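You operate a simulated robot arm through the tools that you are given. There is no shell and no other tool. Be economical: measure what you need, move in short steps, check, and stop when the job is done.

You run a simulated two-armed robot. Do the job below in one go: nothing can be reset, and whatever is moved stays where it is left.

JOB
Gauge the green roll and fit the band of its size.
Fine: slide the jaw back first; the roll stays in the gauge.

The check looks at the end state, three seconds after you hand in, the way a careful person would. Anything else that was tipped, shoved, dropped, spilled or broken makes it a failure.

ROBOT AND FRAMES
Two 7-joint arms with fingered hands on one trunk, on a base that drives. Base frame: it is fixed to the floor where the robot stands at the start and does not move with it; the origin is under the middle of the robot, x ahead of it, y to its left, z up; the surface under the hand at the start is at about z = 860. Readings come in mm, degrees, newtons and seconds.
The left shoulder is at the start at [70, 145, 1162], the right one opposite. With the tool pointing down near the work surface each hand reaches from about 420 to 780 mm from the robot's upright axis, wherever it stands, measured 20 degrees to its own side. Places, roughly: bay of the roll gauge [700, 400, 900]. Payload 3.5 kg a hand.
The tool frame of a hand sits at the grasp point between the pads (the TCP): z along the fingers, y along the line on which they close. The tips reach 25 mm beyond it. Largest opening 88 mm; the body of the gripper starts 29 mm behind the TCP. The gripper is a hand of 4 fingers: y runs from the thumb to the fingers, the wrist lies at [-13, -97, -162] in the tool frame, and closing takes about 1.5 s.
Orientation is that of the tool frame in the base frame, as a unit quaternion [w, x, y, z]. With the fingers straight down and the wrist toward the robot, the tool's x, y and z point along [0, 1, 0], [1, 0, 0] and [0, 0, -1] of the base frame.

CONTROLS
- The arms move only by the tool play_rows. It takes "left_commands", "right_commands" or both (then of equal length, played together; a hand with none holds still); each is a list of rows, each a list of 3 entries, a list of its own where there are three numbers: the finger opening in mm, from 0 to 88, then the shift along the tool's x, y, z in mm, then the turn, a rotation vector about the tool's x, y, z in degrees. In form: [[fingers, [tx, ty, tz], [ax, ay, az]], ...]. A call has 1 to 12 rows; each row shifts and turns the commanded pose from where the row before left it, along the tool's axes as they then stand. Each row takes 0.2 s and may step no farther than 50 mm and 8.6 degrees from the row before; otherwise, or with a gripper value out of range, the whole call is refused. A pose out of reach is approached as far as the arm can. The call stops where the force on the tool passes 40 N (or 10 N more than at its start, if that is more) or the arm is blocked; 0.2 s more then pass. Each finger travels about 45 mm/s and halts on what it meets, pressing with about 30 N; the grip force reading is that of the motor and also rises with nothing between the fingers. The clock runs only during rows and for 0.2 s after the last one: add rows that do not move to give the fingers time. The reply holds the time, the measured pose of the TCP, the force on the tool along the base axes, the opening and the grip force, in the units named above and with some noise, with the torque about the TCP (base axes, N m) and any sound that the robot's microphone picked up.
- Cameras (640 x 400 px; columns grow to the right, rows downward): "scene" is now at [125.9, 33.1, 1470.8]; the picture's right is [0.40, -0.91, 0.00], its down [-0.61, -0.27, -0.74] and it looks along [0.68, 0.30, -0.67] (base axes); focal length 259 px, centre (320, 200). "left" rides on the left gripper at [-64, -83, -98] in its tool frame; the picture's right is [-0.62, -0.37, 0.69], its down [0.71, -0.63, 0.30] and it looks along [0.32, 0.68, 0.65] (tool axes); focal length 265 px, centre (320, 200). "right" rides on the right gripper at [64, -83, -98] in its tool frame; the picture's right is [-0.62, 0.37, -0.69], its down [-0.71, -0.63, 0.30] and it looks along [-0.32, 0.68, 0.65] (tool axes); focal length 265 px, centre (320, 200). There is no depth. A picture from a camera that has moved, and an enlarged one, comes with that camera's place and axes in the base frame and with its lens.
- grab_frame(camera): a new picture of that camera. No time passes.
- move_column(by): slides the trunk up (or, below 0, down) by that many mm; the arms and the scene camera ride with it, the base frame stays. It gives what a move gives, with no picture.
- drive_base(legs): drives the robot by 1 to 6 legs, each [ahead, left, turn to the left] in mm, mm and degrees, along the robot's own axes; the way and the turn of a leg run together, so that a leg with both is an arc; at most 1500 mm and 180 degrees a leg. The arms and the cameras ride along, it lands a little off, and it stops where it bumps. It gives what a move gives.
- preshape(shape, hand): the hand has 4 fingers and takes this shape, open, in about a second: jaw (thumb against the fingers, like two jaws); tri (thumb and two fingers); tip (a fingertip pinch); poke (one finger out to press); point (the index stretched); flat (the hand flat); cup (the hand cupped); fist (a fist). The gripper value then closes the fingers along that shape, each until it touches; the sizes above hold for jaw. It gives what a move gives, with no picture.
- head_to(pan, tilt): turns the head with the scene camera to pan (to the left, within 86 degrees either way) and tilt (down, from -29 to 69), counted from straight ahead of the robot. It gives what a move gives.
- enlarge(camera, box): a new picture of the part [left, top, right, bottom] of that camera's present view, enlarged. No time passes.
- sign_off(): hands the job in; it is judged then, once.

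Work in short steps. Places have to be worked out from the pictures, the camera data and where the tool is seen: move nearer, look again, correct. Check each grasp and each placing, and mend what went wrong. You have 120 turns and 100 pictures in all, those below and enlarged ones among them. Open the grippers and draw the arms clear of the work before you hand the job in, unless the task says otherwise; then end with one line.

The tools are called after "Request:" as name(argument=value, ...) on one line, values as JSON. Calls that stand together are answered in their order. play_rows: Moves the arms, as the interface text tells. Its arguments: {"type":"object","properties":{"left_commands":{"type":"array","items":{"type":"array"}},"right_commands":{"type":"array","items":{"type":"array"}}},"required":[]} The other tools are called the same way: move_column (by) slides the trunk up or down; preshape (shape, hand) gives the hand a shape; drive_base (legs) drives the base; head_to (pan, tilt) turns the head that bears the scene camera; grab_frame (camera) takes a picture; enlarge (camera, box) takes an enlarged picture of a part of a camera's view; sign_off () hands the job in.

At the start:

```text
t: 0.0
left_eef_pos: [295.4, 430.8, 1280.5]
left_tool_rot: [0.0, 0.708, 0.707, 0.0]
left_force: [0.6, -0.1, 0.1]
left_torque: [-0.03, 0.0, -0.01]
left_grip_width: 87.6
left_grip_force: 0.0
left_shape: jaw
right_eef_pos: [562.1, 21.2, 1290.4]
right_tool_rot: [0.0, 0.708, 0.707, 0.0]
right_force: [0.4, -0.2, -0.2]
right_torque: [0.06, 0.02, 0.01]
right_grip_width: 87.7
right_grip_force: 0.0
right_shape: jaw
trunk travel left (down, up): [-725.0, 115.0]
robot x, y, heading: [0.3, 0.3, -0.1]
head pan, tilt: [23.9, 41.9]
```

scene: 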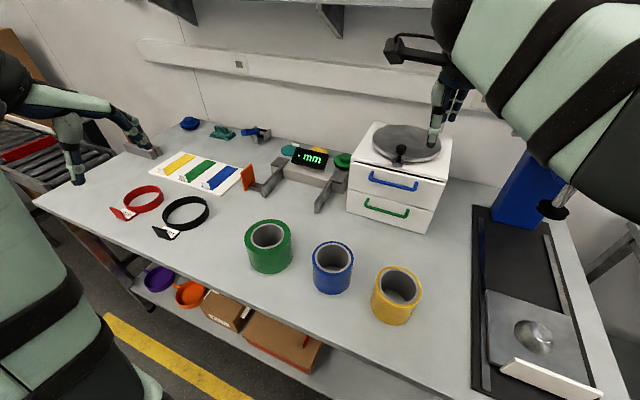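
right: 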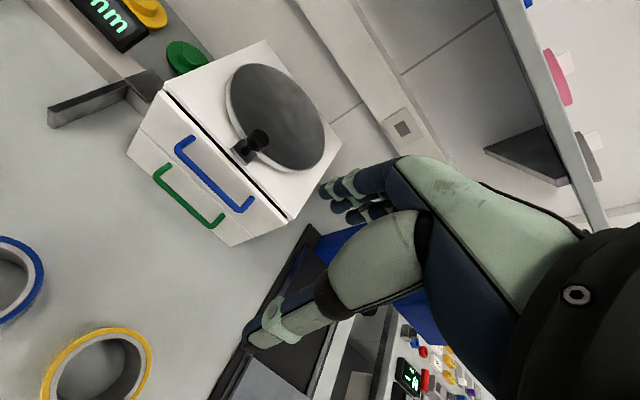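
left: 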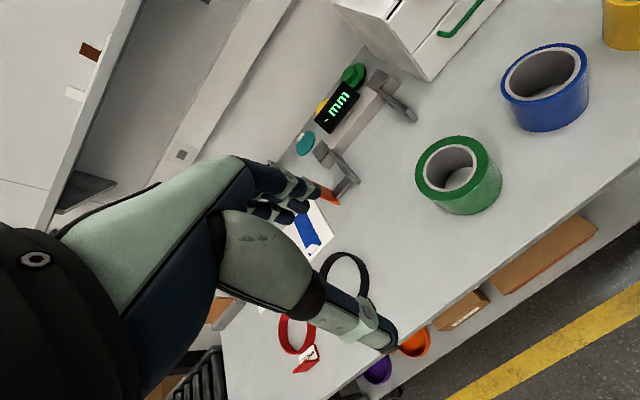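

I'll look closer at the gauge, the cards and the bands before touching anything.

Request:
enlarge(camera="scene", box=[230, 110, 390, 210])

Request:
enlarge(camera="scene", box=[90, 110, 270, 245])

Request:
enlarge(camera="left", box=[260, 40, 540, 380])

```text
4.00 times, centred on (310, 160) of scene
camera zoom: at [125.9, 33.1, 1470.8], right [0.4, -0.91, 0.0], down [-0.61, -0.27, -0.74], along [0.68, 0.3, -0.67], focal length 1035 px, centre (360, 360)
```

zoom: 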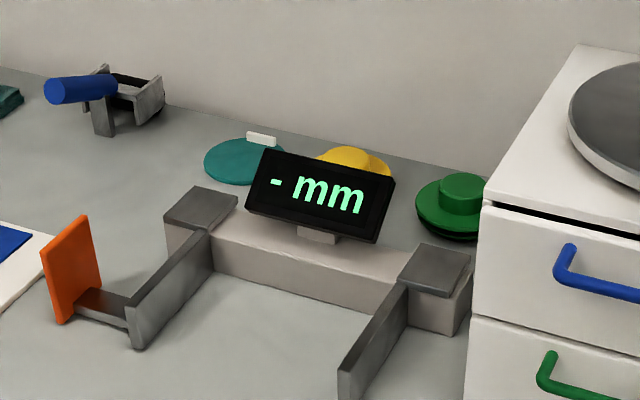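

```text
2.96 times, centred on (180, 178) of scene
camera zoom: at [125.9, 33.1, 1470.8], right [0.4, -0.91, 0.0], down [-0.61, -0.27, -0.74], along [0.68, 0.3, -0.67], focal length 767 px, centre (735, 267)
```

zoom: 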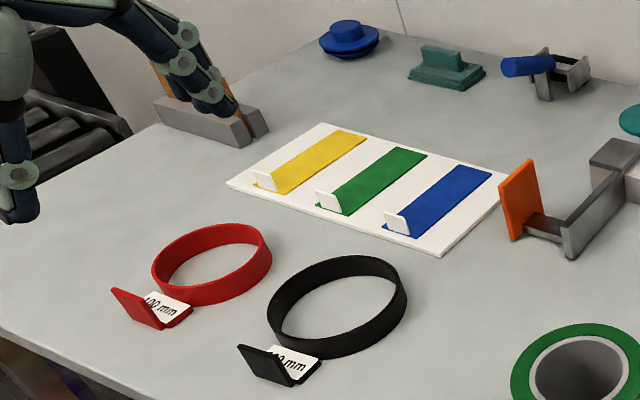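

```text
1.18 times, centred on (400, 210) of left
camera zoom: at [210.0, 366.5, 1379.3], right [-0.37, -0.62, -0.69], down [-0.63, 0.71, -0.3], along [0.68, 0.32, -0.65], focal length 312 px, centre (226, 188)
```

zoom: 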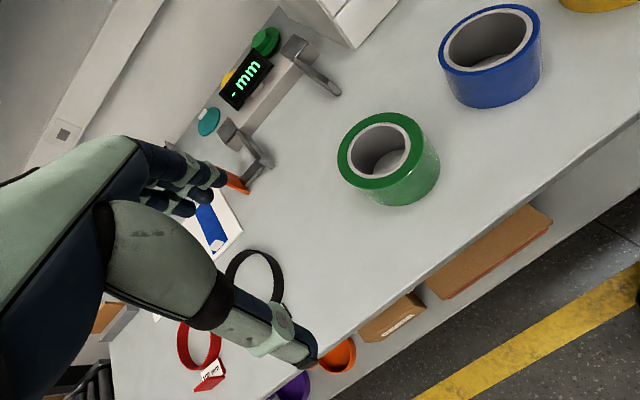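

Bands carry labels and a tab each; I zoom on those, on the rolls and the gauge's jaws.

Request:
enlarge(camera="scene", box=[105, 180, 215, 245])

Request:
enlarge(camera="scene", box=[230, 200, 310, 280])

```text
5.82 times, centred on (160, 212) of scene
camera zoom: at [125.9, 33.1, 1470.8], right [0.4, -0.91, 0.0], down [-0.61, -0.27, -0.74], along [0.68, 0.3, -0.67], focal length 1505 px, centre (1251, 127)
```

zoom: 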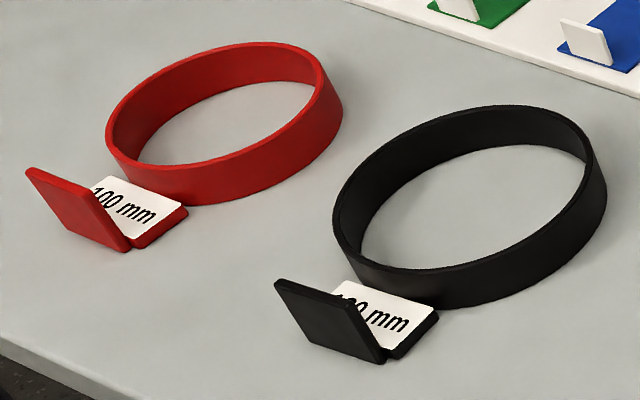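

```text
5.00 times, centred on (270, 240) of scene
camera zoom: at [125.9, 33.1, 1470.8], right [0.4, -0.91, 0.0], down [-0.61, -0.27, -0.74], along [0.68, 0.3, -0.67], focal length 1294 px, centre (570, 0)
```

zoom: 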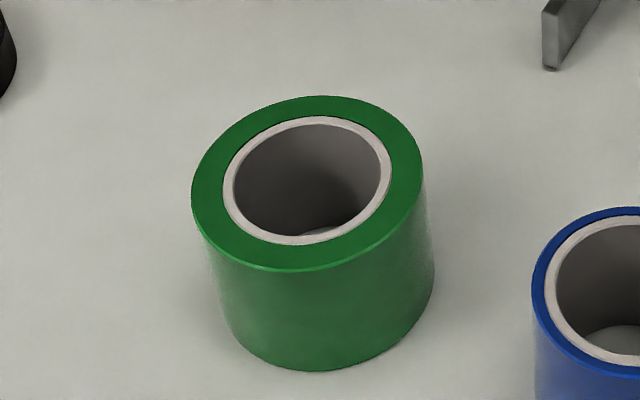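

The roll stands near (468, 332), about 115 mm across and 90 tall; black band near (497, 670), tab toward −x; gauge jaws lie near y 298 and 496. I drive a bit ahead and left so the bay comes in the left arm's reach.

Request:
drive_base(legs=[[0, 150, 0], [80, 0, 0]])

Request:
head_to(pan=15, tilt=42)

Request:
grab_frame(camera="scene")

Request:
enlarge(camera="scene", box=[200, 100, 400, 260])

```text
t: 2.0
left_eef_pos: [369.2, 579.9, 1281.4]
left_tool_rot: [0.001, 0.706, 0.709, 0.002]
left_force: [-0.4, 0.0, -0.2]
left_torque: [0.02, -0.01, 0.0]
left_grip_width: 87.6
left_grip_force: 0.1
left_shape: jaw
right_eef_pos: [638.1, 172.5, 1292.9]
right_tool_rot: [0.001, 0.706, 0.708, 0.001]
right_force: [0.2, -0.6, 0.5]
right_torque: [0.0, 0.01, 0.0]
right_grip_width: 87.7
right_grip_force: 0.1
right_shape: jaw
trunk travel left (down, up): [-725.0, 115.0]
robot x, y, heading: [80.0, 145.8, 0.2]
head pan, tilt: [23.9, 41.9]
```

```text
t: 2.7
left_eef_pos: [375.4, 581.9, 1281.5]
left_tool_rot: [0.0, 0.705, 0.709, -0.001]
left_force: [-0.1, 0.0, -0.1]
left_torque: [0.01, 0.01, 0.03]
left_grip_width: 87.5
left_grip_force: 0.0
left_shape: jaw
right_eef_pos: [643.7, 173.6, 1289.4]
right_tool_rot: [0.0, 0.706, 0.708, 0.0]
right_force: [-0.1, -0.6, -0.4]
right_torque: [0.0, 0.0, 0.02]
right_grip_width: 87.6
right_grip_force: 0.1
right_shape: jaw
trunk travel left (down, up): [-725.0, 115.0]
robot x, y, heading: [84.5, 148.8, 0.3]
head pan, tilt: [15.0, 42.0]
```

```text
91 pictures are left
camera scene: at [212.2, 171.3, 1470.6], right [0.26, -0.96, 0.0], down [-0.65, -0.18, -0.74], along [0.72, 0.19, -0.67], focal length 259 px, centre (320, 200)
```

scene: 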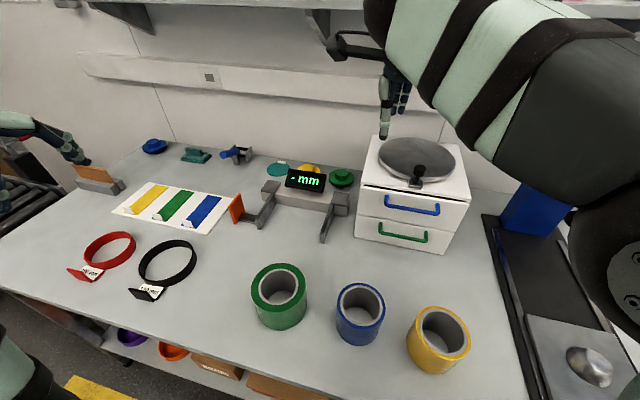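

```text
2.50 times, centred on (300, 180) of scene
camera zoom: at [212.2, 171.3, 1470.6], right [0.26, -0.96, 0.0], down [-0.65, -0.18, -0.74], along [0.72, 0.19, -0.67], focal length 647 px, centre (370, 250)
```

zoom: 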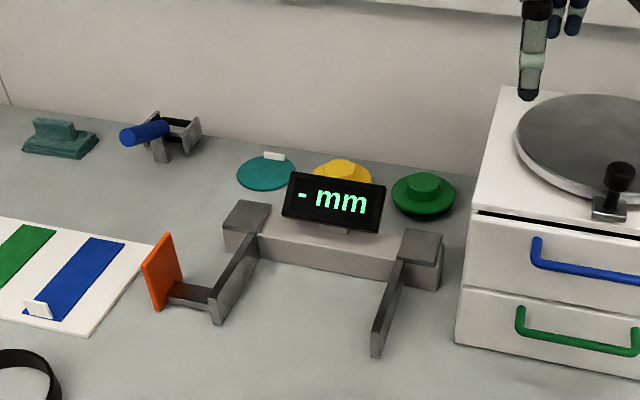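

Roll now placed at about (466, 331), top z ≈ 955. I move the left hand to hover above its near wall and set a three-finger shape, then look.

Request:
play_rows(left_commands=[[88, [-36, 8, 24], [0, 0, 0]], [88, [-36, 8, 24], [0, 0, 0]], [88, [-36, 8, 24], [0, 0, 0]], [88, [-36, 8, 24], [0, 0, 0]], [88, [-36, 8, 24], [0, 0, 0]], [88, [-36, 8, 24], [0, 0, 0]], [88, [-35, 7, 24], [0, 0, 0]]])

Request:
preshape(hand="left", shape="tri")

Request:
grab_frame(camera="scene")

Request:
grab_frame(camera="left")

```text
t: 4.3
left_eef_pos: [393.5, 493.2, 1219.9]
left_tool_rot: [0.004, 0.706, 0.709, -0.003]
left_force: [0.4, 0.0, 0.3]
left_torque: [-0.01, -0.02, 0.0]
left_grip_width: 87.6
left_grip_force: 0.0
left_shape: jaw
left hand out of reach, approached as far as the arm can: row 3, 4, 5, 6, 7
right_eef_pos: [643.5, 173.4, 1290.2]
right_tool_rot: [0.0, 0.706, 0.708, 0.0]
right_force: [0.2, 0.1, -0.6]
right_torque: [0.01, 0.04, 0.01]
right_grip_width: 87.5
right_grip_force: 0.1
right_shape: jaw
trunk travel left (down, up): [-725.0, 115.0]
robot x, y, heading: [82.1, 150.6, 0.3]
head pan, tilt: [15.0, 42.0]
```

```text
t: 5.2
left_eef_pos: [394.7, 494.0, 1220.7]
left_tool_rot: [0.004, 0.706, 0.708, -0.003]
left_force: [0.1, -0.8, -0.3]
left_torque: [0.02, 0.03, 0.01]
left_grip_width: 87.4
left_grip_force: 0.1
left_shape: tri
right_eef_pos: [644.1, 173.6, 1290.4]
right_tool_rot: [0.0, 0.705, 0.709, 0.0]
right_force: [0.1, 0.9, -0.1]
right_torque: [0.05, 0.01, 0.01]
right_grip_width: 87.7
right_grip_force: 0.1
right_shape: jaw
trunk travel left (down, up): [-725.0, 115.0]
robot x, y, heading: [80.3, 150.1, 0.4]
head pan, tilt: [15.0, 42.0]
```

```text
89 pictures are left
camera scene: at [211.2, 171.0, 1470.7], right [0.26, -0.97, 0.0], down [-0.65, -0.18, -0.74], along [0.72, 0.19, -0.67], focal length 259 px, centre (320, 200)
```

scene: 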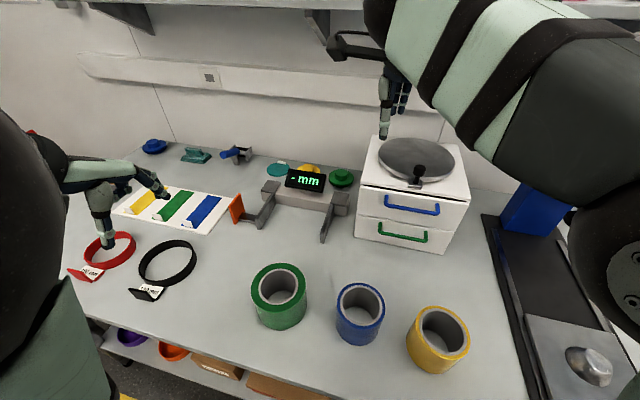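

```text
88 pictures are left
camera left: at [309.8, 429.4, 1318.5], right [-0.37, -0.63, -0.69], down [-0.63, 0.71, -0.31], along [0.68, 0.32, -0.66], focal length 265 px, centre (320, 200)
```

left: 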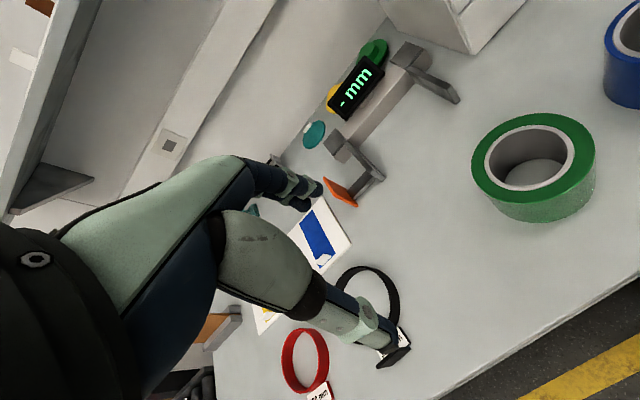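

The roll is too close to the robot for the arm here, so I back up 100 mm; I'll drive ahead again later with the roll held.

Request:
drive_base(legs=[[-100, 0, 0]])

Request:
play_rows(left_commands=[[88, [-10, 40, 10], [0, 0, 0]], [88, [-10, 40, 10], [0, 0, 0]]])

```text
t: 6.4
left_eef_pos: [298.5, 492.4, 1219.1]
left_tool_rot: [0.003, 0.705, 0.709, -0.004]
left_force: [-0.4, 0.4, -0.7]
left_torque: [0.0, -0.03, -0.02]
left_grip_width: 87.7
left_grip_force: 0.0
left_shape: tri
right_eef_pos: [548.7, 172.6, 1289.2]
right_tool_rot: [-0.001, 0.706, 0.708, -0.001]
right_force: [-0.4, -0.5, 1.2]
right_torque: [-0.02, 0.07, 0.01]
right_grip_width: 87.7
right_grip_force: 0.2
right_shape: jaw
trunk travel left (down, up): [-725.0, 115.0]
robot x, y, heading: [-15.7, 147.8, 0.2]
head pan, tilt: [15.0, 42.0]
```

```text
t: 7.0
left_eef_pos: [378.8, 470.2, 1199.8]
left_tool_rot: [0.003, 0.705, 0.709, -0.005]
left_force: [-0.1, -0.2, -0.5]
left_torque: [0.0, 0.0, -0.02]
left_grip_width: 87.8
left_grip_force: 0.0
left_shape: tri
right_eef_pos: [549.3, 171.8, 1288.7]
right_tool_rot: [-0.001, 0.705, 0.709, 0.0]
right_force: [0.4, -0.1, 0.9]
right_torque: [0.04, 0.01, -0.03]
right_grip_width: 87.6
right_grip_force: 0.0
right_shape: jaw
trunk travel left (down, up): [-725.0, 115.0]
robot x, y, heading: [-15.1, 148.9, 0.0]
head pan, tilt: [15.0, 42.0]
```

The arm follows now; I continue to hover over the roll's near wall at z ≈ 1060.

Request:
play_rows(left_commands=[[88, [-28, 8, 28], [0, 0, 0]], [88, [-28, 8, 28], [0, 0, 0]], [88, [-28, 8, 28], [0, 0, 0]], [88, [-28, 8, 28], [0, 0, 0]], [88, [-27, 7, 28], [0, 0, 0]]])

Request:
grab_frame(camera="scene")

Request:
grab_frame(camera="left")

```text
t: 8.2
left_eef_pos: [419.2, 336.0, 1058.8]
left_tool_rot: [0.008, 0.703, 0.711, -0.008]
left_force: [0.0, 0.3, 0.7]
left_torque: [0.0, -0.01, -0.03]
left_grip_width: 87.6
left_grip_force: 0.0
left_shape: tri
left hand out of reach, approached as far as the arm can: row 2
right_eef_pos: [547.6, 171.7, 1288.4]
right_tool_rot: [0.0, 0.707, 0.707, 0.0]
right_force: [-0.4, 1.1, -0.4]
right_torque: [0.01, -0.04, -0.01]
right_grip_width: 87.8
right_grip_force: 0.0
right_shape: jaw
trunk travel left (down, up): [-725.0, 115.0]
robot x, y, heading: [-19.7, 148.5, 0.1]
head pan, tilt: [15.0, 42.0]
```

```text
87 pictures are left
camera scene: at [114.7, 170.0, 1470.6], right [0.26, -0.96, 0.0], down [-0.65, -0.18, -0.74], along [0.72, 0.2, -0.67], focal length 259 px, centre (320, 200)
```

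scene: 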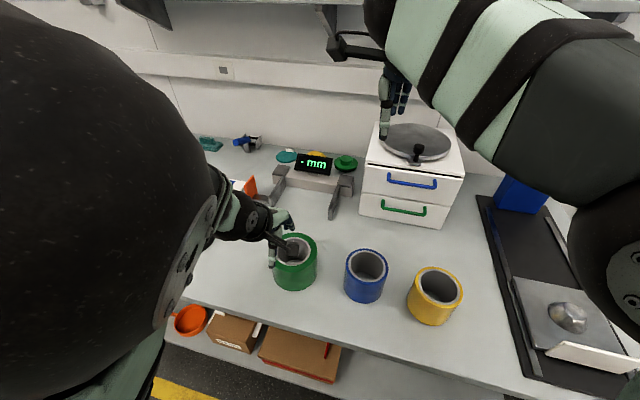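

```text
86 pictures are left
camera left: at [335.2, 275.0, 1157.9], right [-0.36, -0.64, -0.68], down [-0.64, 0.7, -0.32], along [0.68, 0.32, -0.66], focal length 265 px, centre (320, 200)
```

left: 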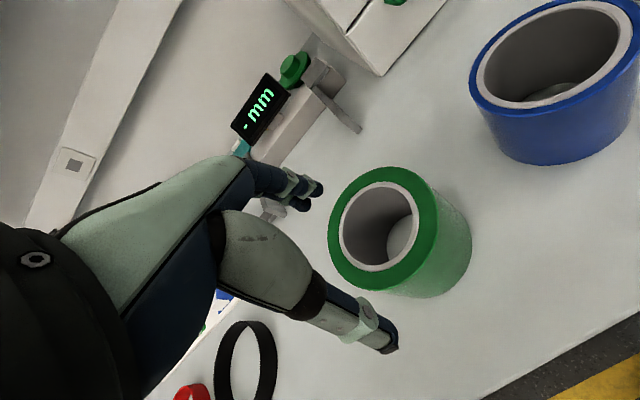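

From the left camera the roll centre comes out near (463, 333), wall centre on the near side at x ≈ 414. I go down to just above the rim and check.

Request:
play_rows(left_commands=[[88, [-1, -2, 25], [0, 0, 0]], [88, [-1, -2, 25], [0, 0, 0]], [88, [-1, -1, 18], [0, 0, 0]]])

Request:
grab_frame(camera="left")

Request:
enlarge(camera="scene", box=[230, 190, 350, 310])

```text
t: 9.0
left_eef_pos: [413.2, 333.4, 988.2]
left_tool_rot: [0.003, 0.706, 0.709, -0.003]
left_force: [0.0, 0.6, -0.5]
left_torque: [0.01, 0.0, 0.0]
left_grip_width: 87.6
left_grip_force: 0.0
left_shape: tri
right_eef_pos: [546.3, 174.0, 1290.7]
right_tool_rot: [0.0, 0.706, 0.708, 0.001]
right_force: [0.2, 0.7, 0.1]
right_torque: [-0.02, 0.04, 0.02]
right_grip_width: 87.8
right_grip_force: 0.0
right_shape: jaw
trunk travel left (down, up): [-725.0, 115.0]
robot x, y, heading: [-17.4, 145.4, 0.2]
head pan, tilt: [15.0, 42.0]
```

```text
85 pictures are left
camera left: at [328.7, 270.5, 1087.8], right [-0.37, -0.63, -0.69], down [-0.63, 0.71, -0.31], along [0.68, 0.32, -0.66], focal length 265 px, centre (320, 200)
```

left: 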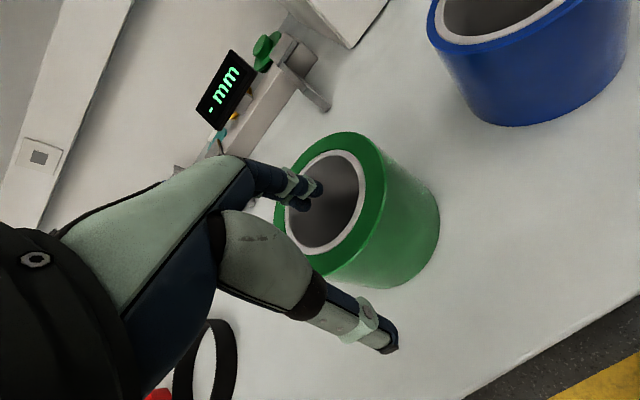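

```text
3.33 times, centred on (290, 250) of scene
camera zoom: at [113.2, 171.1, 1470.7], right [0.26, -0.96, 0.0], down [-0.65, -0.18, -0.74], along [0.72, 0.19, -0.67], focal length 862 px, centre (420, 33)
```

zoom: 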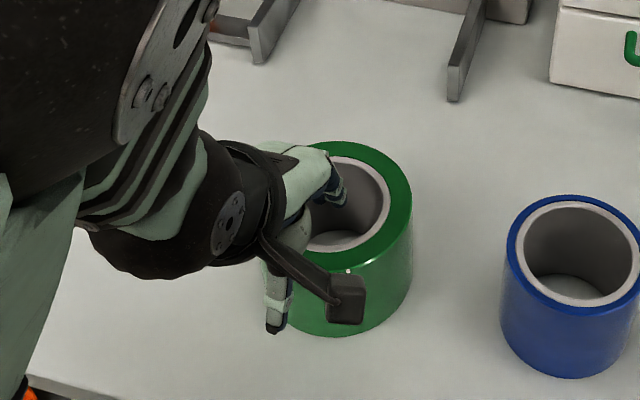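

Fingers are over the hole and the thumb outside the wall, as wanted. Lower 38 mm more.

Request:
play_rows(left_commands=[[88, [0, 1, 19], [0, 0, 0]], [88, [0, 0, 19], [0, 0, 0]]])

Request:
grab_frame(camera="left")

```text
t: 9.6
left_eef_pos: [415.7, 333.1, 951.2]
left_tool_rot: [0.004, 0.705, 0.709, -0.004]
left_force: [-0.6, -1.4, -0.8]
left_torque: [-0.05, 0.02, -0.03]
left_grip_width: 87.8
left_grip_force: 0.1
left_shape: tri
right_eef_pos: [546.3, 174.0, 1288.9]
right_tool_rot: [-0.001, 0.706, 0.708, -0.001]
right_force: [-0.2, 0.0, -0.8]
right_torque: [-0.03, -0.01, 0.03]
right_grip_width: 87.7
right_grip_force: 0.1
right_shape: jaw
trunk travel left (down, up): [-725.0, 115.0]
robot x, y, heading: [-18.8, 148.7, 0.0]
head pan, tilt: [15.0, 42.0]
```

```text
83 pictures are left
camera left: at [332.2, 270.0, 1050.3], right [-0.37, -0.63, -0.69], down [-0.63, 0.71, -0.31], along [0.68, 0.32, -0.66], focal length 265 px, centre (320, 200)
```

left: 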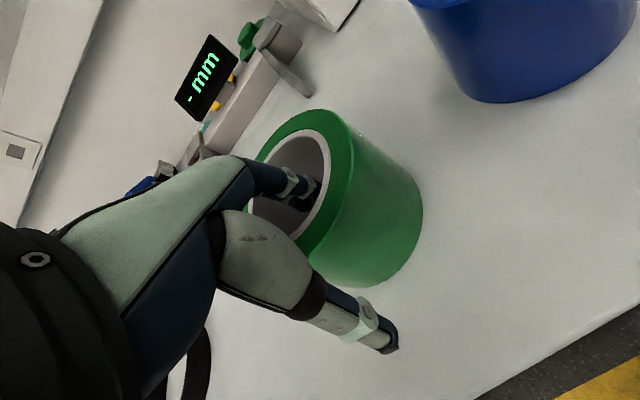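

Fingers are in the hole without contact. I go 8 mm lower and close on the wall.

Request:
play_rows(left_commands=[[88, [0, 0, 8], [0, 0, 0]], [50, [0, 0, 0], [0, 0, 0]], [30, [0, 0, 0], [0, 0, 0]], [0, [0, 0, 0], [0, 0, 0]], [0, [0, 0, 0], [0, 0, 0]], [0, [0, 0, 0], [0, 0, 0]], [0, [0, 0, 0], [0, 0, 0]], [0, [0, 0, 0], [0, 0, 0]]])

Request:
grab_frame(camera="left")

```text
t: 11.4
left_eef_pos: [415.8, 333.0, 945.3]
left_tool_rot: [0.004, 0.705, 0.71, -0.004]
left_force: [-0.4, 0.4, -0.5]
left_torque: [-0.02, -0.01, 0.0]
left_grip_width: 17.5
left_grip_force: 29.5
left_shape: tri
right_eef_pos: [544.9, 173.0, 1289.6]
right_tool_rot: [0.001, 0.706, 0.708, 0.001]
right_force: [0.2, 0.9, 0.5]
right_torque: [0.01, -0.01, 0.01]
right_grip_width: 87.6
right_grip_force: 0.1
right_shape: jaw
trunk travel left (down, up): [-725.0, 115.0]
robot x, y, heading: [-15.5, 149.1, 0.6]
head pan, tilt: [15.0, 42.0]
```

```text
82 pictures are left
camera left: at [331.1, 270.2, 1043.1], right [-0.37, -0.63, -0.69], down [-0.63, 0.71, -0.31], along [0.68, 0.32, -0.66], focal length 265 px, centre (320, 200)
```

left: 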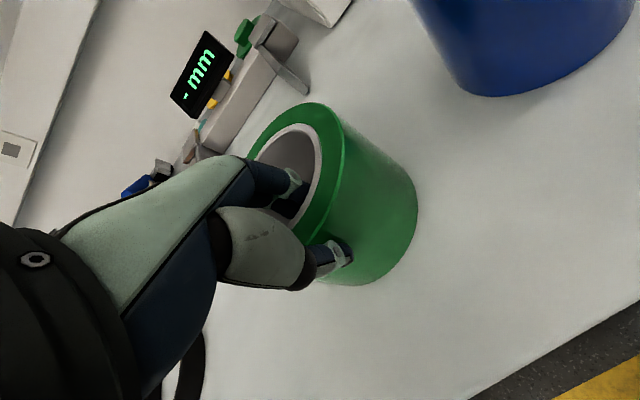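

Gripped the wall, 17.5 mm wide. Lift 80 mm and check.

Request:
play_rows(left_commands=[[0, [0, 0, -10], [0, 0, 0]], [0, [0, 0, -20], [0, 0, 0]], [0, [0, 0, -25], [0, 0, 0]], [0, [0, 0, -25], [0, 0, 0]]])

Request:
grab_frame(camera="left")

Request:
grab_frame(camera="scene")

```text
t: 12.4
left_eef_pos: [414.9, 335.8, 1025.2]
left_tool_rot: [0.003, 0.706, 0.708, -0.004]
left_force: [-0.8, -0.1, -9.0]
left_torque: [0.0, 0.49, -0.01]
left_grip_width: 17.1
left_grip_force: 30.0
left_shape: tri
right_eef_pos: [546.1, 173.1, 1290.5]
right_tool_rot: [0.0, 0.706, 0.708, -0.001]
right_force: [-1.2, -0.7, 0.1]
right_torque: [-0.01, 0.0, -0.03]
right_grip_width: 87.7
right_grip_force: 0.1
right_shape: jaw
trunk travel left (down, up): [-725.0, 115.0]
robot x, y, heading: [-16.3, 145.7, -0.0]
head pan, tilt: [15.0, 42.0]
```

```text
81 pictures are left
camera left: at [331.3, 272.3, 1123.7], right [-0.37, -0.63, -0.69], down [-0.63, 0.71, -0.31], along [0.68, 0.32, -0.66], focal length 265 px, centre (320, 200)
```

left: 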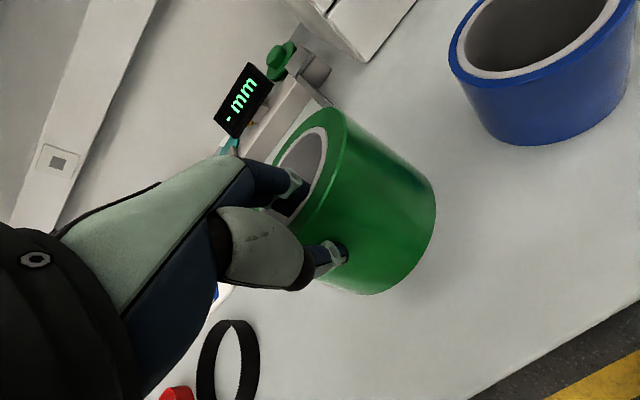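

```text
80 pictures are left
camera scene: at [113.1, 171.3, 1470.7], right [0.26, -0.96, 0.0], down [-0.65, -0.18, -0.74], along [0.72, 0.19, -0.67], focal length 259 px, centre (320, 200)
```

scene: 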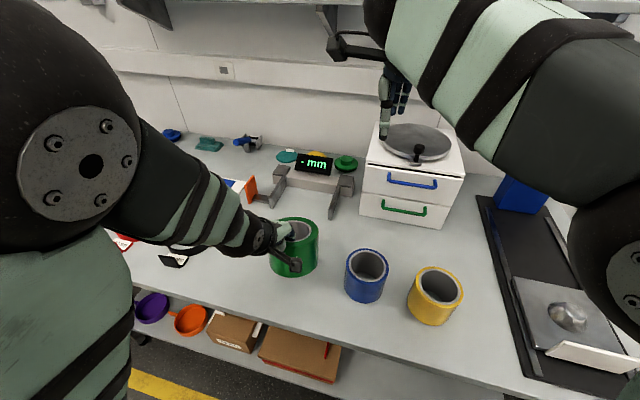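

Roll is held level (about 0.9 kg). I read the gauge as: jaw tips at x ≈ 685, fixed jaw face y ≈ 300, moving jaw y ≈ 496, rail at x ≈ 800. I drive ahead 100 mm with the roll lifted.

Request:
drive_base(legs=[[100, 0, 0]])

Request:
enlarge(camera="scene", box=[200, 120, 380, 260])

```text
t: 13.5
left_eef_pos: [515.9, 334.8, 1025.1]
left_tool_rot: [0.004, 0.706, 0.708, -0.003]
left_force: [0.2, -0.4, -7.3]
left_torque: [0.02, 0.42, 0.01]
left_grip_width: 17.0
left_grip_force: 30.1
left_shape: tri
right_eef_pos: [644.8, 172.9, 1292.3]
right_tool_rot: [0.001, 0.706, 0.708, 0.0]
right_force: [0.7, 0.1, 0.0]
right_torque: [0.03, -0.01, -0.02]
right_grip_width: 87.6
right_grip_force: 0.0
right_shape: jaw
trunk travel left (down, up): [-725.0, 115.0]
robot x, y, heading: [84.1, 150.3, 0.3]
head pan, tilt: [15.0, 42.0]
```

```text
2.86 times, centred on (290, 190) of scene
camera zoom: at [212.2, 171.3, 1470.9], right [0.26, -0.97, 0.0], down [-0.64, -0.18, -0.74], along [0.72, 0.19, -0.67], focal length 739 px, centre (406, 229)
```

zoom: 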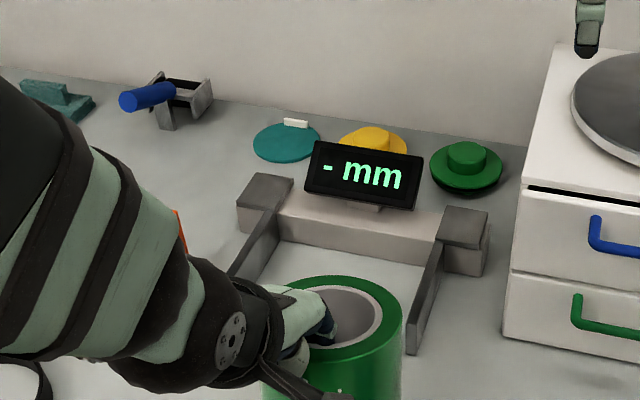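

Clear path. Move to over the bay, roll centre aimed at (715, 368).

Request:
play_rows(left_commands=[[0, [8, 38, 0], [0, 0, 0]], [0, [8, 38, 0], [0, 0, 0]], [0, [8, 38, 0], [0, 0, 0]], [0, [9, 37, 0], [0, 0, 0]], [0, [0, 0, 0], [0, 0, 0]]])

Request:
grab_frame(camera="left")

Request:
enlarge(camera="scene", box=[200, 120, 380, 260])

```text
t: 14.7
left_eef_pos: [667.3, 366.5, 1021.2]
left_tool_rot: [0.002, 0.705, 0.709, -0.005]
left_force: [0.0, 0.3, -7.5]
left_torque: [0.05, 0.43, 0.05]
left_grip_width: 17.1
left_grip_force: 29.8
left_shape: tri
right_eef_pos: [646.8, 173.6, 1290.8]
right_tool_rot: [0.001, 0.705, 0.709, 0.0]
right_force: [0.7, 0.3, 0.2]
right_torque: [-0.01, 0.01, -0.01]
right_grip_width: 87.7
right_grip_force: 0.1
right_shape: jaw
trunk travel left (down, up): [-725.0, 115.0]
robot x, y, heading: [83.4, 149.7, 0.0]
head pan, tilt: [15.0, 42.0]
```

```text
78 pictures are left
camera left: at [583.9, 304.9, 1121.8], right [-0.37, -0.63, -0.68], down [-0.63, 0.71, -0.31], along [0.68, 0.32, -0.66], focal length 265 px, centre (320, 200)
```

left: 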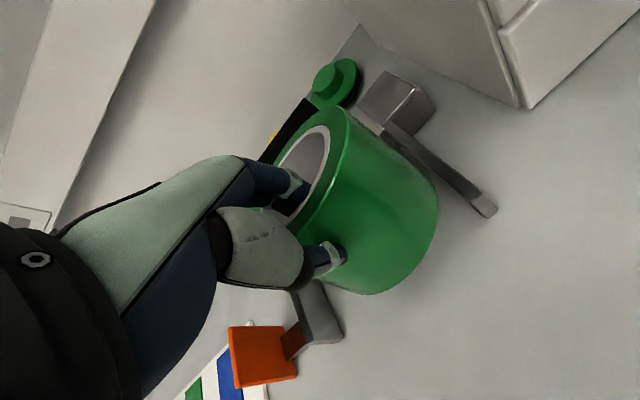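

```text
2.86 times, centred on (290, 190) of scene
camera zoom: at [214.7, 171.2, 1470.6], right [0.26, -0.97, 0.0], down [-0.65, -0.18, -0.74], along [0.72, 0.19, -0.67], focal length 739 px, centre (406, 229)
```

zoom: 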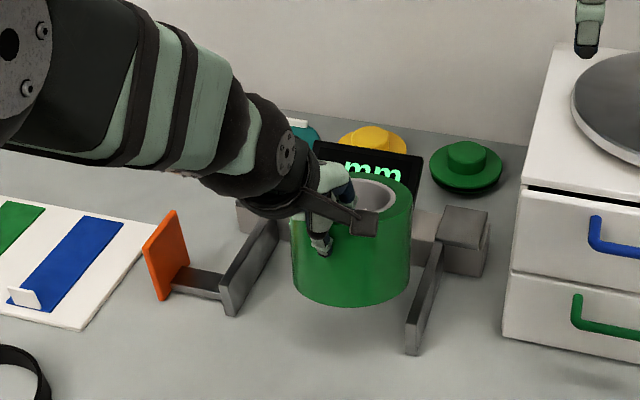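

Roll hangs in the bay, with ~8 mm to the fixed jaw. I shift +3 mm in y while lowering, slow near the bottom.

Request:
play_rows(left_commands=[[0, [3, 0, 25], [0, 0, 0]], [0, [0, 0, 25], [0, 0, 0]], [0, [0, 0, 14], [0, 0, 0]], [0, [0, 0, 0], [0, 0, 0]]])

Request:
enlarge(camera="scene", box=[200, 120, 380, 260])

```text
t: 15.7
left_eef_pos: [667.7, 370.3, 961.0]
left_tool_rot: [0.003, 0.706, 0.708, -0.004]
left_force: [-0.8, 0.7, -3.4]
left_torque: [0.02, 0.07, 0.0]
left_grip_width: 16.9
left_grip_force: 29.6
left_shape: tri
right_eef_pos: [647.3, 173.6, 1290.5]
right_tool_rot: [0.0, 0.706, 0.708, 0.0]
right_force: [0.4, -0.5, 0.7]
right_torque: [-0.02, -0.02, 0.02]
right_grip_width: 87.6
right_grip_force: 0.0
right_shape: jaw
trunk travel left (down, up): [-725.0, 115.0]
robot x, y, heading: [82.5, 148.5, 0.4]
head pan, tilt: [15.0, 42.0]
```

```text
2.86 times, centred on (290, 190) of scene
camera zoom: at [214.7, 171.3, 1470.7], right [0.26, -0.97, 0.0], down [-0.65, -0.18, -0.74], along [0.72, 0.19, -0.67], focal length 739 px, centre (406, 229)
```

zoom: 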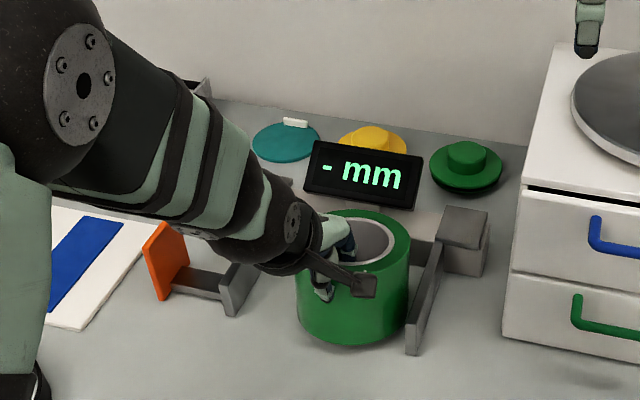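

Load already fell to 3.4 N, so the roll's low edge is touching (roll tilted a bit in the grip). I lower in small steps.

Request:
play_rows(left_commands=[[0, [0, 0, 5], [0, 0, 0]], [0, [0, 0, 0], [0, 0, 0]]])

Request:
grab_frame(camera="left")

```text
t: 16.3
left_eef_pos: [667.9, 370.6, 955.2]
left_tool_rot: [0.003, 0.706, 0.708, -0.004]
left_force: [-1.8, -0.5, -3.2]
left_torque: [0.01, 0.03, 0.0]
left_grip_width: 16.7
left_grip_force: 29.8
left_shape: tri
right_eef_pos: [646.5, 173.1, 1289.8]
right_tool_rot: [0.0, 0.706, 0.708, 0.0]
right_force: [0.6, -0.6, 0.7]
right_torque: [-0.01, 0.02, 0.01]
right_grip_width: 87.7
right_grip_force: 0.2
right_shape: jaw
trunk travel left (down, up): [-725.0, 115.0]
robot x, y, heading: [85.1, 149.9, 0.3]
head pan, tilt: [15.0, 42.0]
```

```text
75 pictures are left
camera left: at [583.3, 307.6, 1054.6], right [-0.37, -0.63, -0.69], down [-0.63, 0.71, -0.31], along [0.68, 0.32, -0.66], focal length 265 px, centre (320, 200)
```

left: 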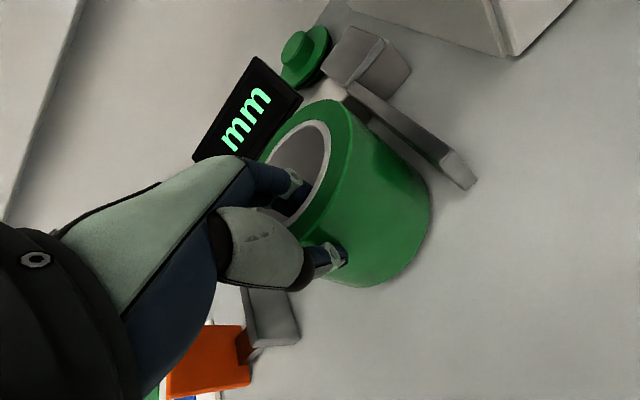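

Far edge rests and the roll rotates flat as I lower; continue to about z 946.

Request:
play_rows(left_commands=[[0, [0, 0, 4], [0, 0, 0]], [0, [0, 0, 4], [0, 0, 0]], [0, [0, 0, 0], [0, 0, 0]]])

```text
t: 17.1
left_eef_pos: [668.1, 371.7, 947.6]
left_tool_rot: [0.004, 0.707, 0.708, -0.003]
left_force: [-2.3, 0.1, -2.1]
left_torque: [0.01, -0.11, 0.02]
left_grip_width: 16.5
left_grip_force: 30.3
left_shape: tri
right_eef_pos: [646.7, 172.5, 1291.2]
right_tool_rot: [0.0, 0.706, 0.708, 0.0]
right_force: [-0.7, -0.8, 0.3]
right_torque: [0.01, -0.02, 0.01]
right_grip_width: 87.7
right_grip_force: 0.0
right_shape: jaw
trunk travel left (down, up): [-725.0, 115.0]
robot x, y, heading: [85.0, 150.1, 0.2]
head pan, tilt: [15.0, 42.0]
```

Request:
play_rows(left_commands=[[0, [0, 0, 3], [0, 0, 0]], [0, [0, 0, 2], [0, 0, 0]], [0, [0, 0, 0], [0, 0, 0]]])

Request:
enlarge(camera="scene", box=[200, 120, 380, 260])

```text
t: 17.9
left_eef_pos: [667.0, 371.4, 942.6]
left_tool_rot: [0.004, 0.706, 0.708, -0.003]
left_force: [-0.2, 0.5, 5.5]
left_torque: [-0.02, -0.2, 0.03]
left_grip_width: 16.3
left_grip_force: 29.9
left_shape: tri
right_eef_pos: [644.8, 173.2, 1290.5]
right_tool_rot: [0.001, 0.706, 0.708, 0.001]
right_force: [0.5, -1.4, -0.3]
right_torque: [0.01, 0.01, -0.04]
right_grip_width: 87.4
right_grip_force: 0.1
right_shape: jaw
trunk travel left (down, up): [-725.0, 115.0]
robot x, y, heading: [87.1, 148.1, 0.2]
head pan, tilt: [15.0, 42.0]
```

```text
2.86 times, centred on (290, 190) of scene
camera zoom: at [212.7, 170.8, 1471.0], right [0.26, -0.97, 0.0], down [-0.65, -0.18, -0.74], along [0.72, 0.19, -0.67], focal length 739 px, centre (406, 229)
```

zoom: 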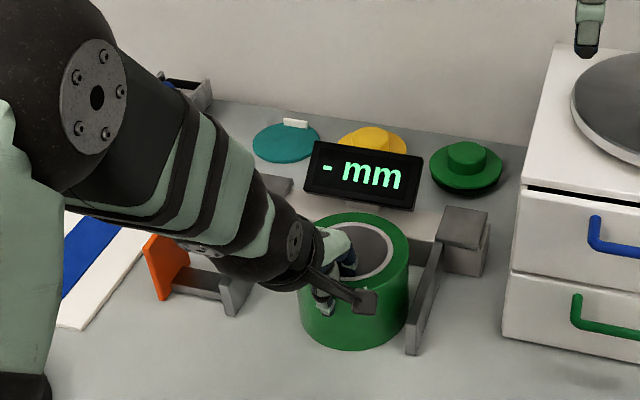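

Roll is on the table, standing flat. Release in steps, then lift out.

Request:
play_rows(left_commands=[[30, [0, 0, 0], [0, 0, 0]], [50, [0, 0, 0], [0, 0, 0]], [70, [0, 0, 0], [0, 0, 0]], [80, [0, 0, 0], [0, 0, 0]], [80, [0, 0, 0], [0, 0, 0]], [80, [0, 0, 0], [0, 0, 0]], [80, [0, 0, -20], [0, 0, 0]], [80, [0, 0, -40], [0, 0, 0]], [80, [0, 0, -40], [0, 0, 0]], [80, [0, 0, -40], [0, 0, 0]]])

Request:
grab_frame(camera="left")

Request:
enlarge(camera="scene", box=[200, 120, 380, 260])

```text
t: 20.1
left_eef_pos: [666.8, 372.3, 1083.4]
left_tool_rot: [0.003, 0.705, 0.709, -0.005]
left_force: [0.0, -0.9, -0.4]
left_torque: [-0.02, -0.01, -0.02]
left_grip_width: 80.0
left_grip_force: 0.1
left_shape: tri
right_eef_pos: [646.0, 172.8, 1290.1]
right_tool_rot: [0.001, 0.706, 0.708, 0.001]
right_force: [0.3, 1.1, -1.1]
right_torque: [-0.03, -0.03, 0.0]
right_grip_width: 87.5
right_grip_force: 0.1
right_shape: jaw
trunk travel left (down, up): [-725.0, 115.0]
robot x, y, heading: [81.7, 148.6, 0.3]
head pan, tilt: [15.0, 42.0]
```

```text
73 pictures are left
camera left: at [583.7, 309.5, 1182.4], right [-0.37, -0.63, -0.69], down [-0.63, 0.71, -0.31], along [0.68, 0.32, -0.66], focal length 265 px, centre (320, 200)
```

left: 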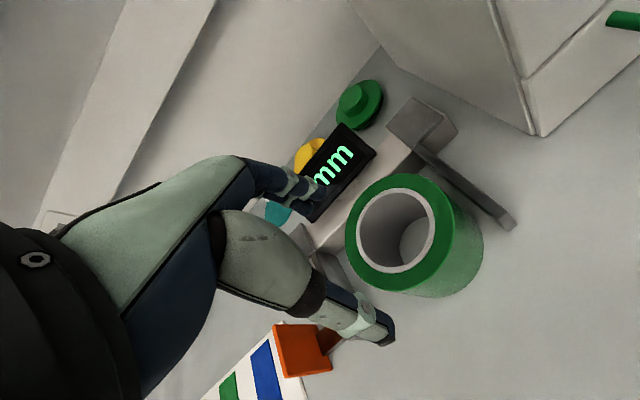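

```text
2.86 times, centred on (290, 190) of scene
camera zoom: at [213.0, 170.8, 1470.8], right [0.26, -0.97, 0.0], down [-0.65, -0.18, -0.74], along [0.72, 0.19, -0.67], focal length 739 px, centre (406, 229)
```

zoom: 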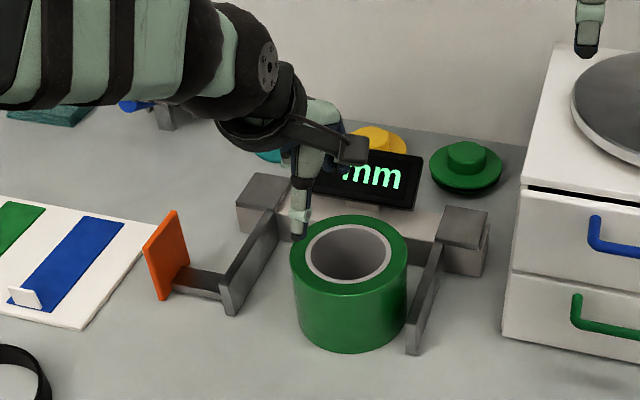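

The roll stands in the bay near the fixed jaw. The orange plate of the moving jaw is at about x 676–736, y 580, top z ≈ 940. I raise the hand and drive left 100 mm to have a comfortable reach for it.

Request:
play_rows(left_commands=[[80, [0, 0, -40], [0, 0, 0]], [60, [0, -20, -20], [0, 0, 0]], [30, [0, 0, 0], [0, 0, 0]], [0, [0, 0, 0], [0, 0, 0]], [0, [0, 0, 0], [0, 0, 0]], [0, [0, 0, 0], [0, 0, 0]], [0, [0, 0, 0], [0, 0, 0]], [0, [0, 0, 0], [0, 0, 0]]])

Request:
drive_base(legs=[[0, 100, 0]])

Request:
grab_frame(camera="left")

Request:
grab_frame(camera="scene")

```text
t: 21.9
left_eef_pos: [647.5, 372.3, 1143.8]
left_tool_rot: [0.005, 0.705, 0.709, -0.003]
left_force: [0.9, 0.0, 0.4]
left_torque: [-0.01, -0.01, 0.0]
left_grip_width: 0.2
left_grip_force: 29.9
left_shape: tri
right_eef_pos: [646.6, 173.8, 1290.2]
right_tool_rot: [0.0, 0.706, 0.708, -0.001]
right_force: [0.1, -0.6, 0.4]
right_torque: [0.0, 0.03, 0.03]
right_grip_width: 87.6
right_grip_force: 0.0
right_shape: jaw
trunk travel left (down, up): [-725.0, 115.0]
robot x, y, heading: [85.3, 149.8, 0.3]
head pan, tilt: [15.0, 42.0]
```

```text
t: 23.1
left_eef_pos: [648.4, 469.1, 1143.7]
left_tool_rot: [0.003, 0.706, 0.708, -0.003]
left_force: [0.4, 0.5, -0.3]
left_torque: [-0.02, 0.01, 0.01]
left_grip_width: 0.0
left_grip_force: 30.0
left_shape: tri
right_eef_pos: [646.0, 270.4, 1291.1]
right_tool_rot: [-0.001, 0.707, 0.708, 0.001]
right_force: [0.3, -0.3, 0.1]
right_torque: [0.05, 0.01, 0.01]
right_grip_width: 87.7
right_grip_force: 0.0
right_shape: jaw
trunk travel left (down, up): [-725.0, 115.0]
robot x, y, heading: [85.8, 247.4, 0.3]
head pan, tilt: [15.0, 42.0]
```

```text
71 pictures are left
camera left: at [563.0, 405.7, 1242.8], right [-0.37, -0.63, -0.69], down [-0.63, 0.71, -0.31], along [0.68, 0.32, -0.66], focal length 265 px, centre (320, 200)
```

left: 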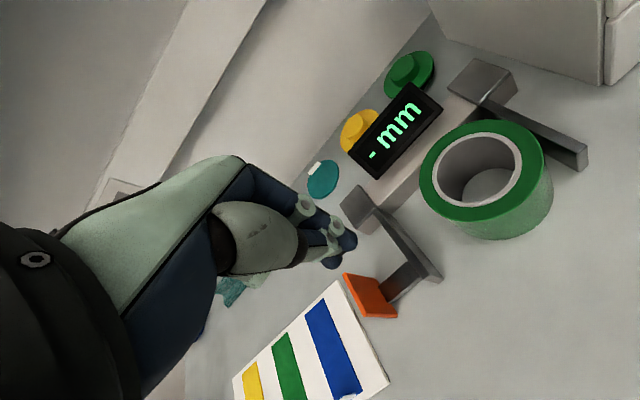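

```text
70 pictures are left
camera scene: at [213.7, 268.0, 1470.8], right [0.26, -0.97, 0.0], down [-0.65, -0.17, -0.74], along [0.72, 0.2, -0.67], focal length 259 px, centre (320, 200)
```

scene: 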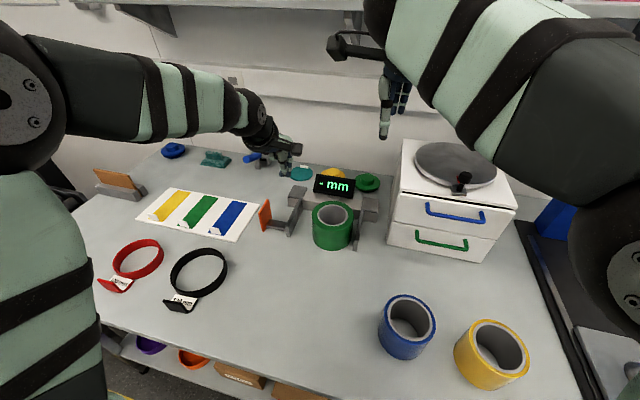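

Plate confirmed: x 675–736, y ≈ 580, z to ≈ 945. The closed three-finger bundle will push it from its left side: I move to (706, 640) above first.

Request:
play_rows(left_commands=[[0, [34, 12, 21], [0, 0, 0]], [0, [34, 12, 21], [0, 0, 0]], [0, [34, 12, 21], [0, 0, 0]], [0, [34, 11, 21], [0, 0, 0]], [0, [35, 11, 20], [0, 0, 0]], [0, [0, 0, 0], [0, 0, 0]]])

Request:
grab_frame(camera="left")

Request:
enlarge(camera="scene", box=[180, 120, 390, 260])

```text
t: 24.5
left_eef_pos: [702.8, 642.6, 1036.5]
left_tool_rot: [0.003, 0.706, 0.708, -0.003]
left_force: [0.1, 0.9, -0.1]
left_torque: [0.03, -0.01, 0.02]
left_grip_width: 0.0
left_grip_force: 30.0
left_shape: tri
right_eef_pos: [646.7, 272.1, 1290.9]
right_tool_rot: [0.0, 0.706, 0.708, 0.002]
right_force: [-0.5, 0.0, 0.7]
right_torque: [0.01, 0.02, 0.02]
right_grip_width: 87.7
right_grip_force: 0.0
right_shape: jaw
trunk travel left (down, up): [-725.0, 115.0]
robot x, y, heading: [85.9, 247.8, 0.3]
head pan, tilt: [15.0, 42.0]
```

```text
69 pictures are left
camera left: at [618.7, 579.1, 1134.8], right [-0.37, -0.63, -0.69], down [-0.63, 0.71, -0.31], along [0.68, 0.32, -0.66], focal length 265 px, centre (320, 200)
```

left: 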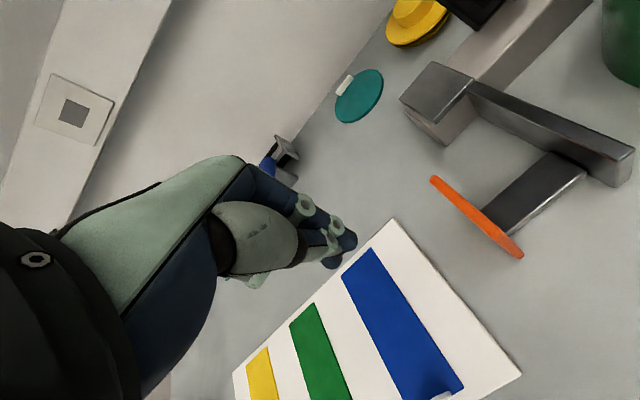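

```text
2.86 times, centred on (285, 190) of scene
camera zoom: at [213.2, 270.1, 1470.8], right [0.26, -0.97, 0.0], down [-0.65, -0.17, -0.74], along [0.72, 0.19, -0.67], focal length 739 px, centre (420, 229)
```

zoom: 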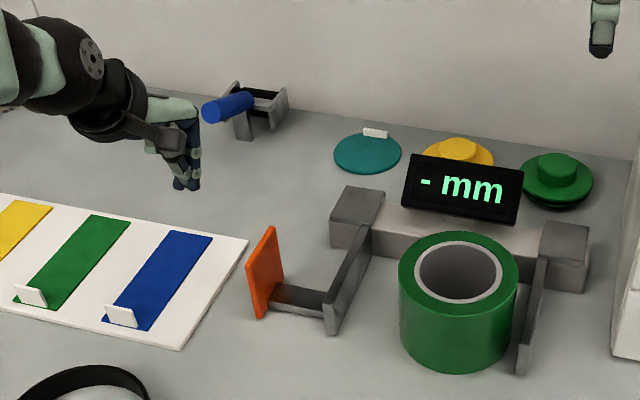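

Beside the plate, clear of everything. Lower to z ≈ 928.

Request:
play_rows(left_commands=[[0, [0, 1, 40], [0, 0, 0]], [0, [0, 1, 40], [0, 0, 0]], [0, [0, 0, 28], [0, 0, 0]], [0, [-10, 0, 0], [0, 0, 0]], [0, [0, 0, 0], [0, 0, 0]]])

Request:
grab_frame(camera="left")

Request:
enlarge(camera="scene", box=[180, 120, 390, 260])

```text
t: 25.7
left_eef_pos: [708.0, 628.3, 929.2]
left_tool_rot: [0.003, 0.706, 0.708, -0.004]
left_force: [0.5, -0.3, -0.7]
left_torque: [-0.01, -0.03, -0.01]
left_grip_width: 0.1
left_grip_force: 29.8
left_shape: tri
right_eef_pos: [646.3, 272.8, 1290.2]
right_tool_rot: [0.0, 0.706, 0.709, -0.001]
right_force: [-0.3, 0.1, 0.4]
right_torque: [0.0, 0.02, 0.03]
right_grip_width: 87.6
right_grip_force: 0.0
right_shape: jaw
trunk travel left (down, up): [-725.0, 115.0]
robot x, y, heading: [80.6, 249.6, 0.2]
head pan, tilt: [15.0, 42.0]
```

```text
67 pictures are left
camera left: at [622.8, 566.4, 1027.8], right [-0.37, -0.63, -0.69], down [-0.63, 0.71, -0.31], along [0.68, 0.32, -0.66], focal length 265 px, centre (320, 200)
```

left: 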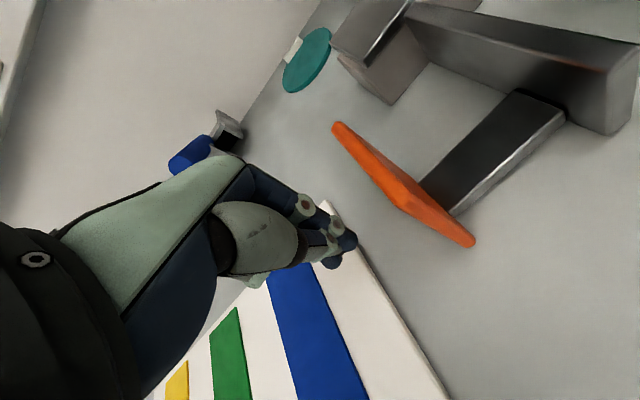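

```text
2.86 times, centred on (285, 190) of scene
camera zoom: at [213.8, 271.0, 1470.7], right [0.26, -0.97, 0.0], down [-0.65, -0.18, -0.74], along [0.72, 0.19, -0.67], focal length 739 px, centre (420, 229)
```

zoom: 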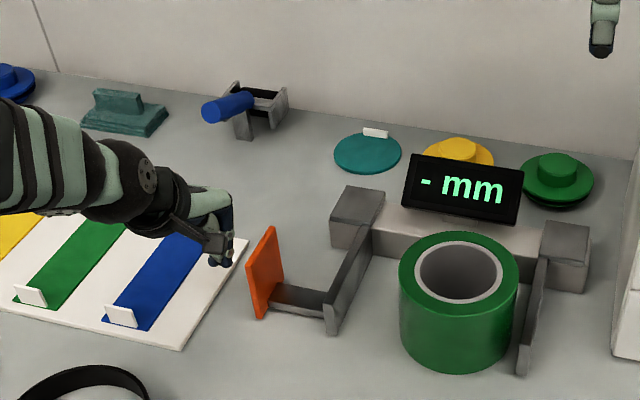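

Good height. Push along −y in 10 mm rows, watching the force.

Request:
play_rows(left_commands=[[0, [-10, 0, 0], [0, 0, 0]], [0, [-10, 0, 0], [0, 0, 0]], [0, [-10, 0, 0], [0, 0, 0]], [0, [-10, 0, 0], [0, 0, 0]], [0, [-10, 0, 0], [0, 0, 0]], [0, [-10, 0, 0], [0, 0, 0]]])

Request:
enlarge(camera="scene", box=[180, 120, 390, 260])

```text
t: 27.1
left_eef_pos: [706.6, 570.4, 929.3]
left_tool_rot: [0.002, 0.706, 0.708, -0.004]
left_force: [0.4, 1.9, -0.3]
left_torque: [-0.01, 0.0, 0.04]
left_grip_width: 0.0
left_grip_force: 29.7
left_shape: tri
right_eef_pos: [646.4, 272.5, 1290.2]
right_tool_rot: [0.0, 0.706, 0.708, 0.001]
right_force: [0.3, 0.1, -1.1]
right_torque: [0.0, 0.02, 0.02]
right_grip_width: 87.9
right_grip_force: 0.1
right_shape: jaw
trunk travel left (down, up): [-725.0, 115.0]
robot x, y, heading: [85.5, 249.3, 0.2]
head pan, tilt: [15.0, 42.0]
```

```text
2.86 times, centred on (285, 190) of scene
camera zoom: at [213.9, 270.8, 1470.7], right [0.26, -0.97, 0.0], down [-0.65, -0.18, -0.74], along [0.72, 0.19, -0.67], focal length 739 px, centre (420, 229)
```

zoom: 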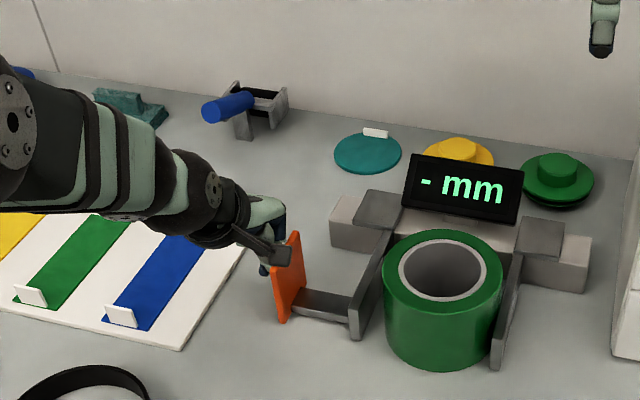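

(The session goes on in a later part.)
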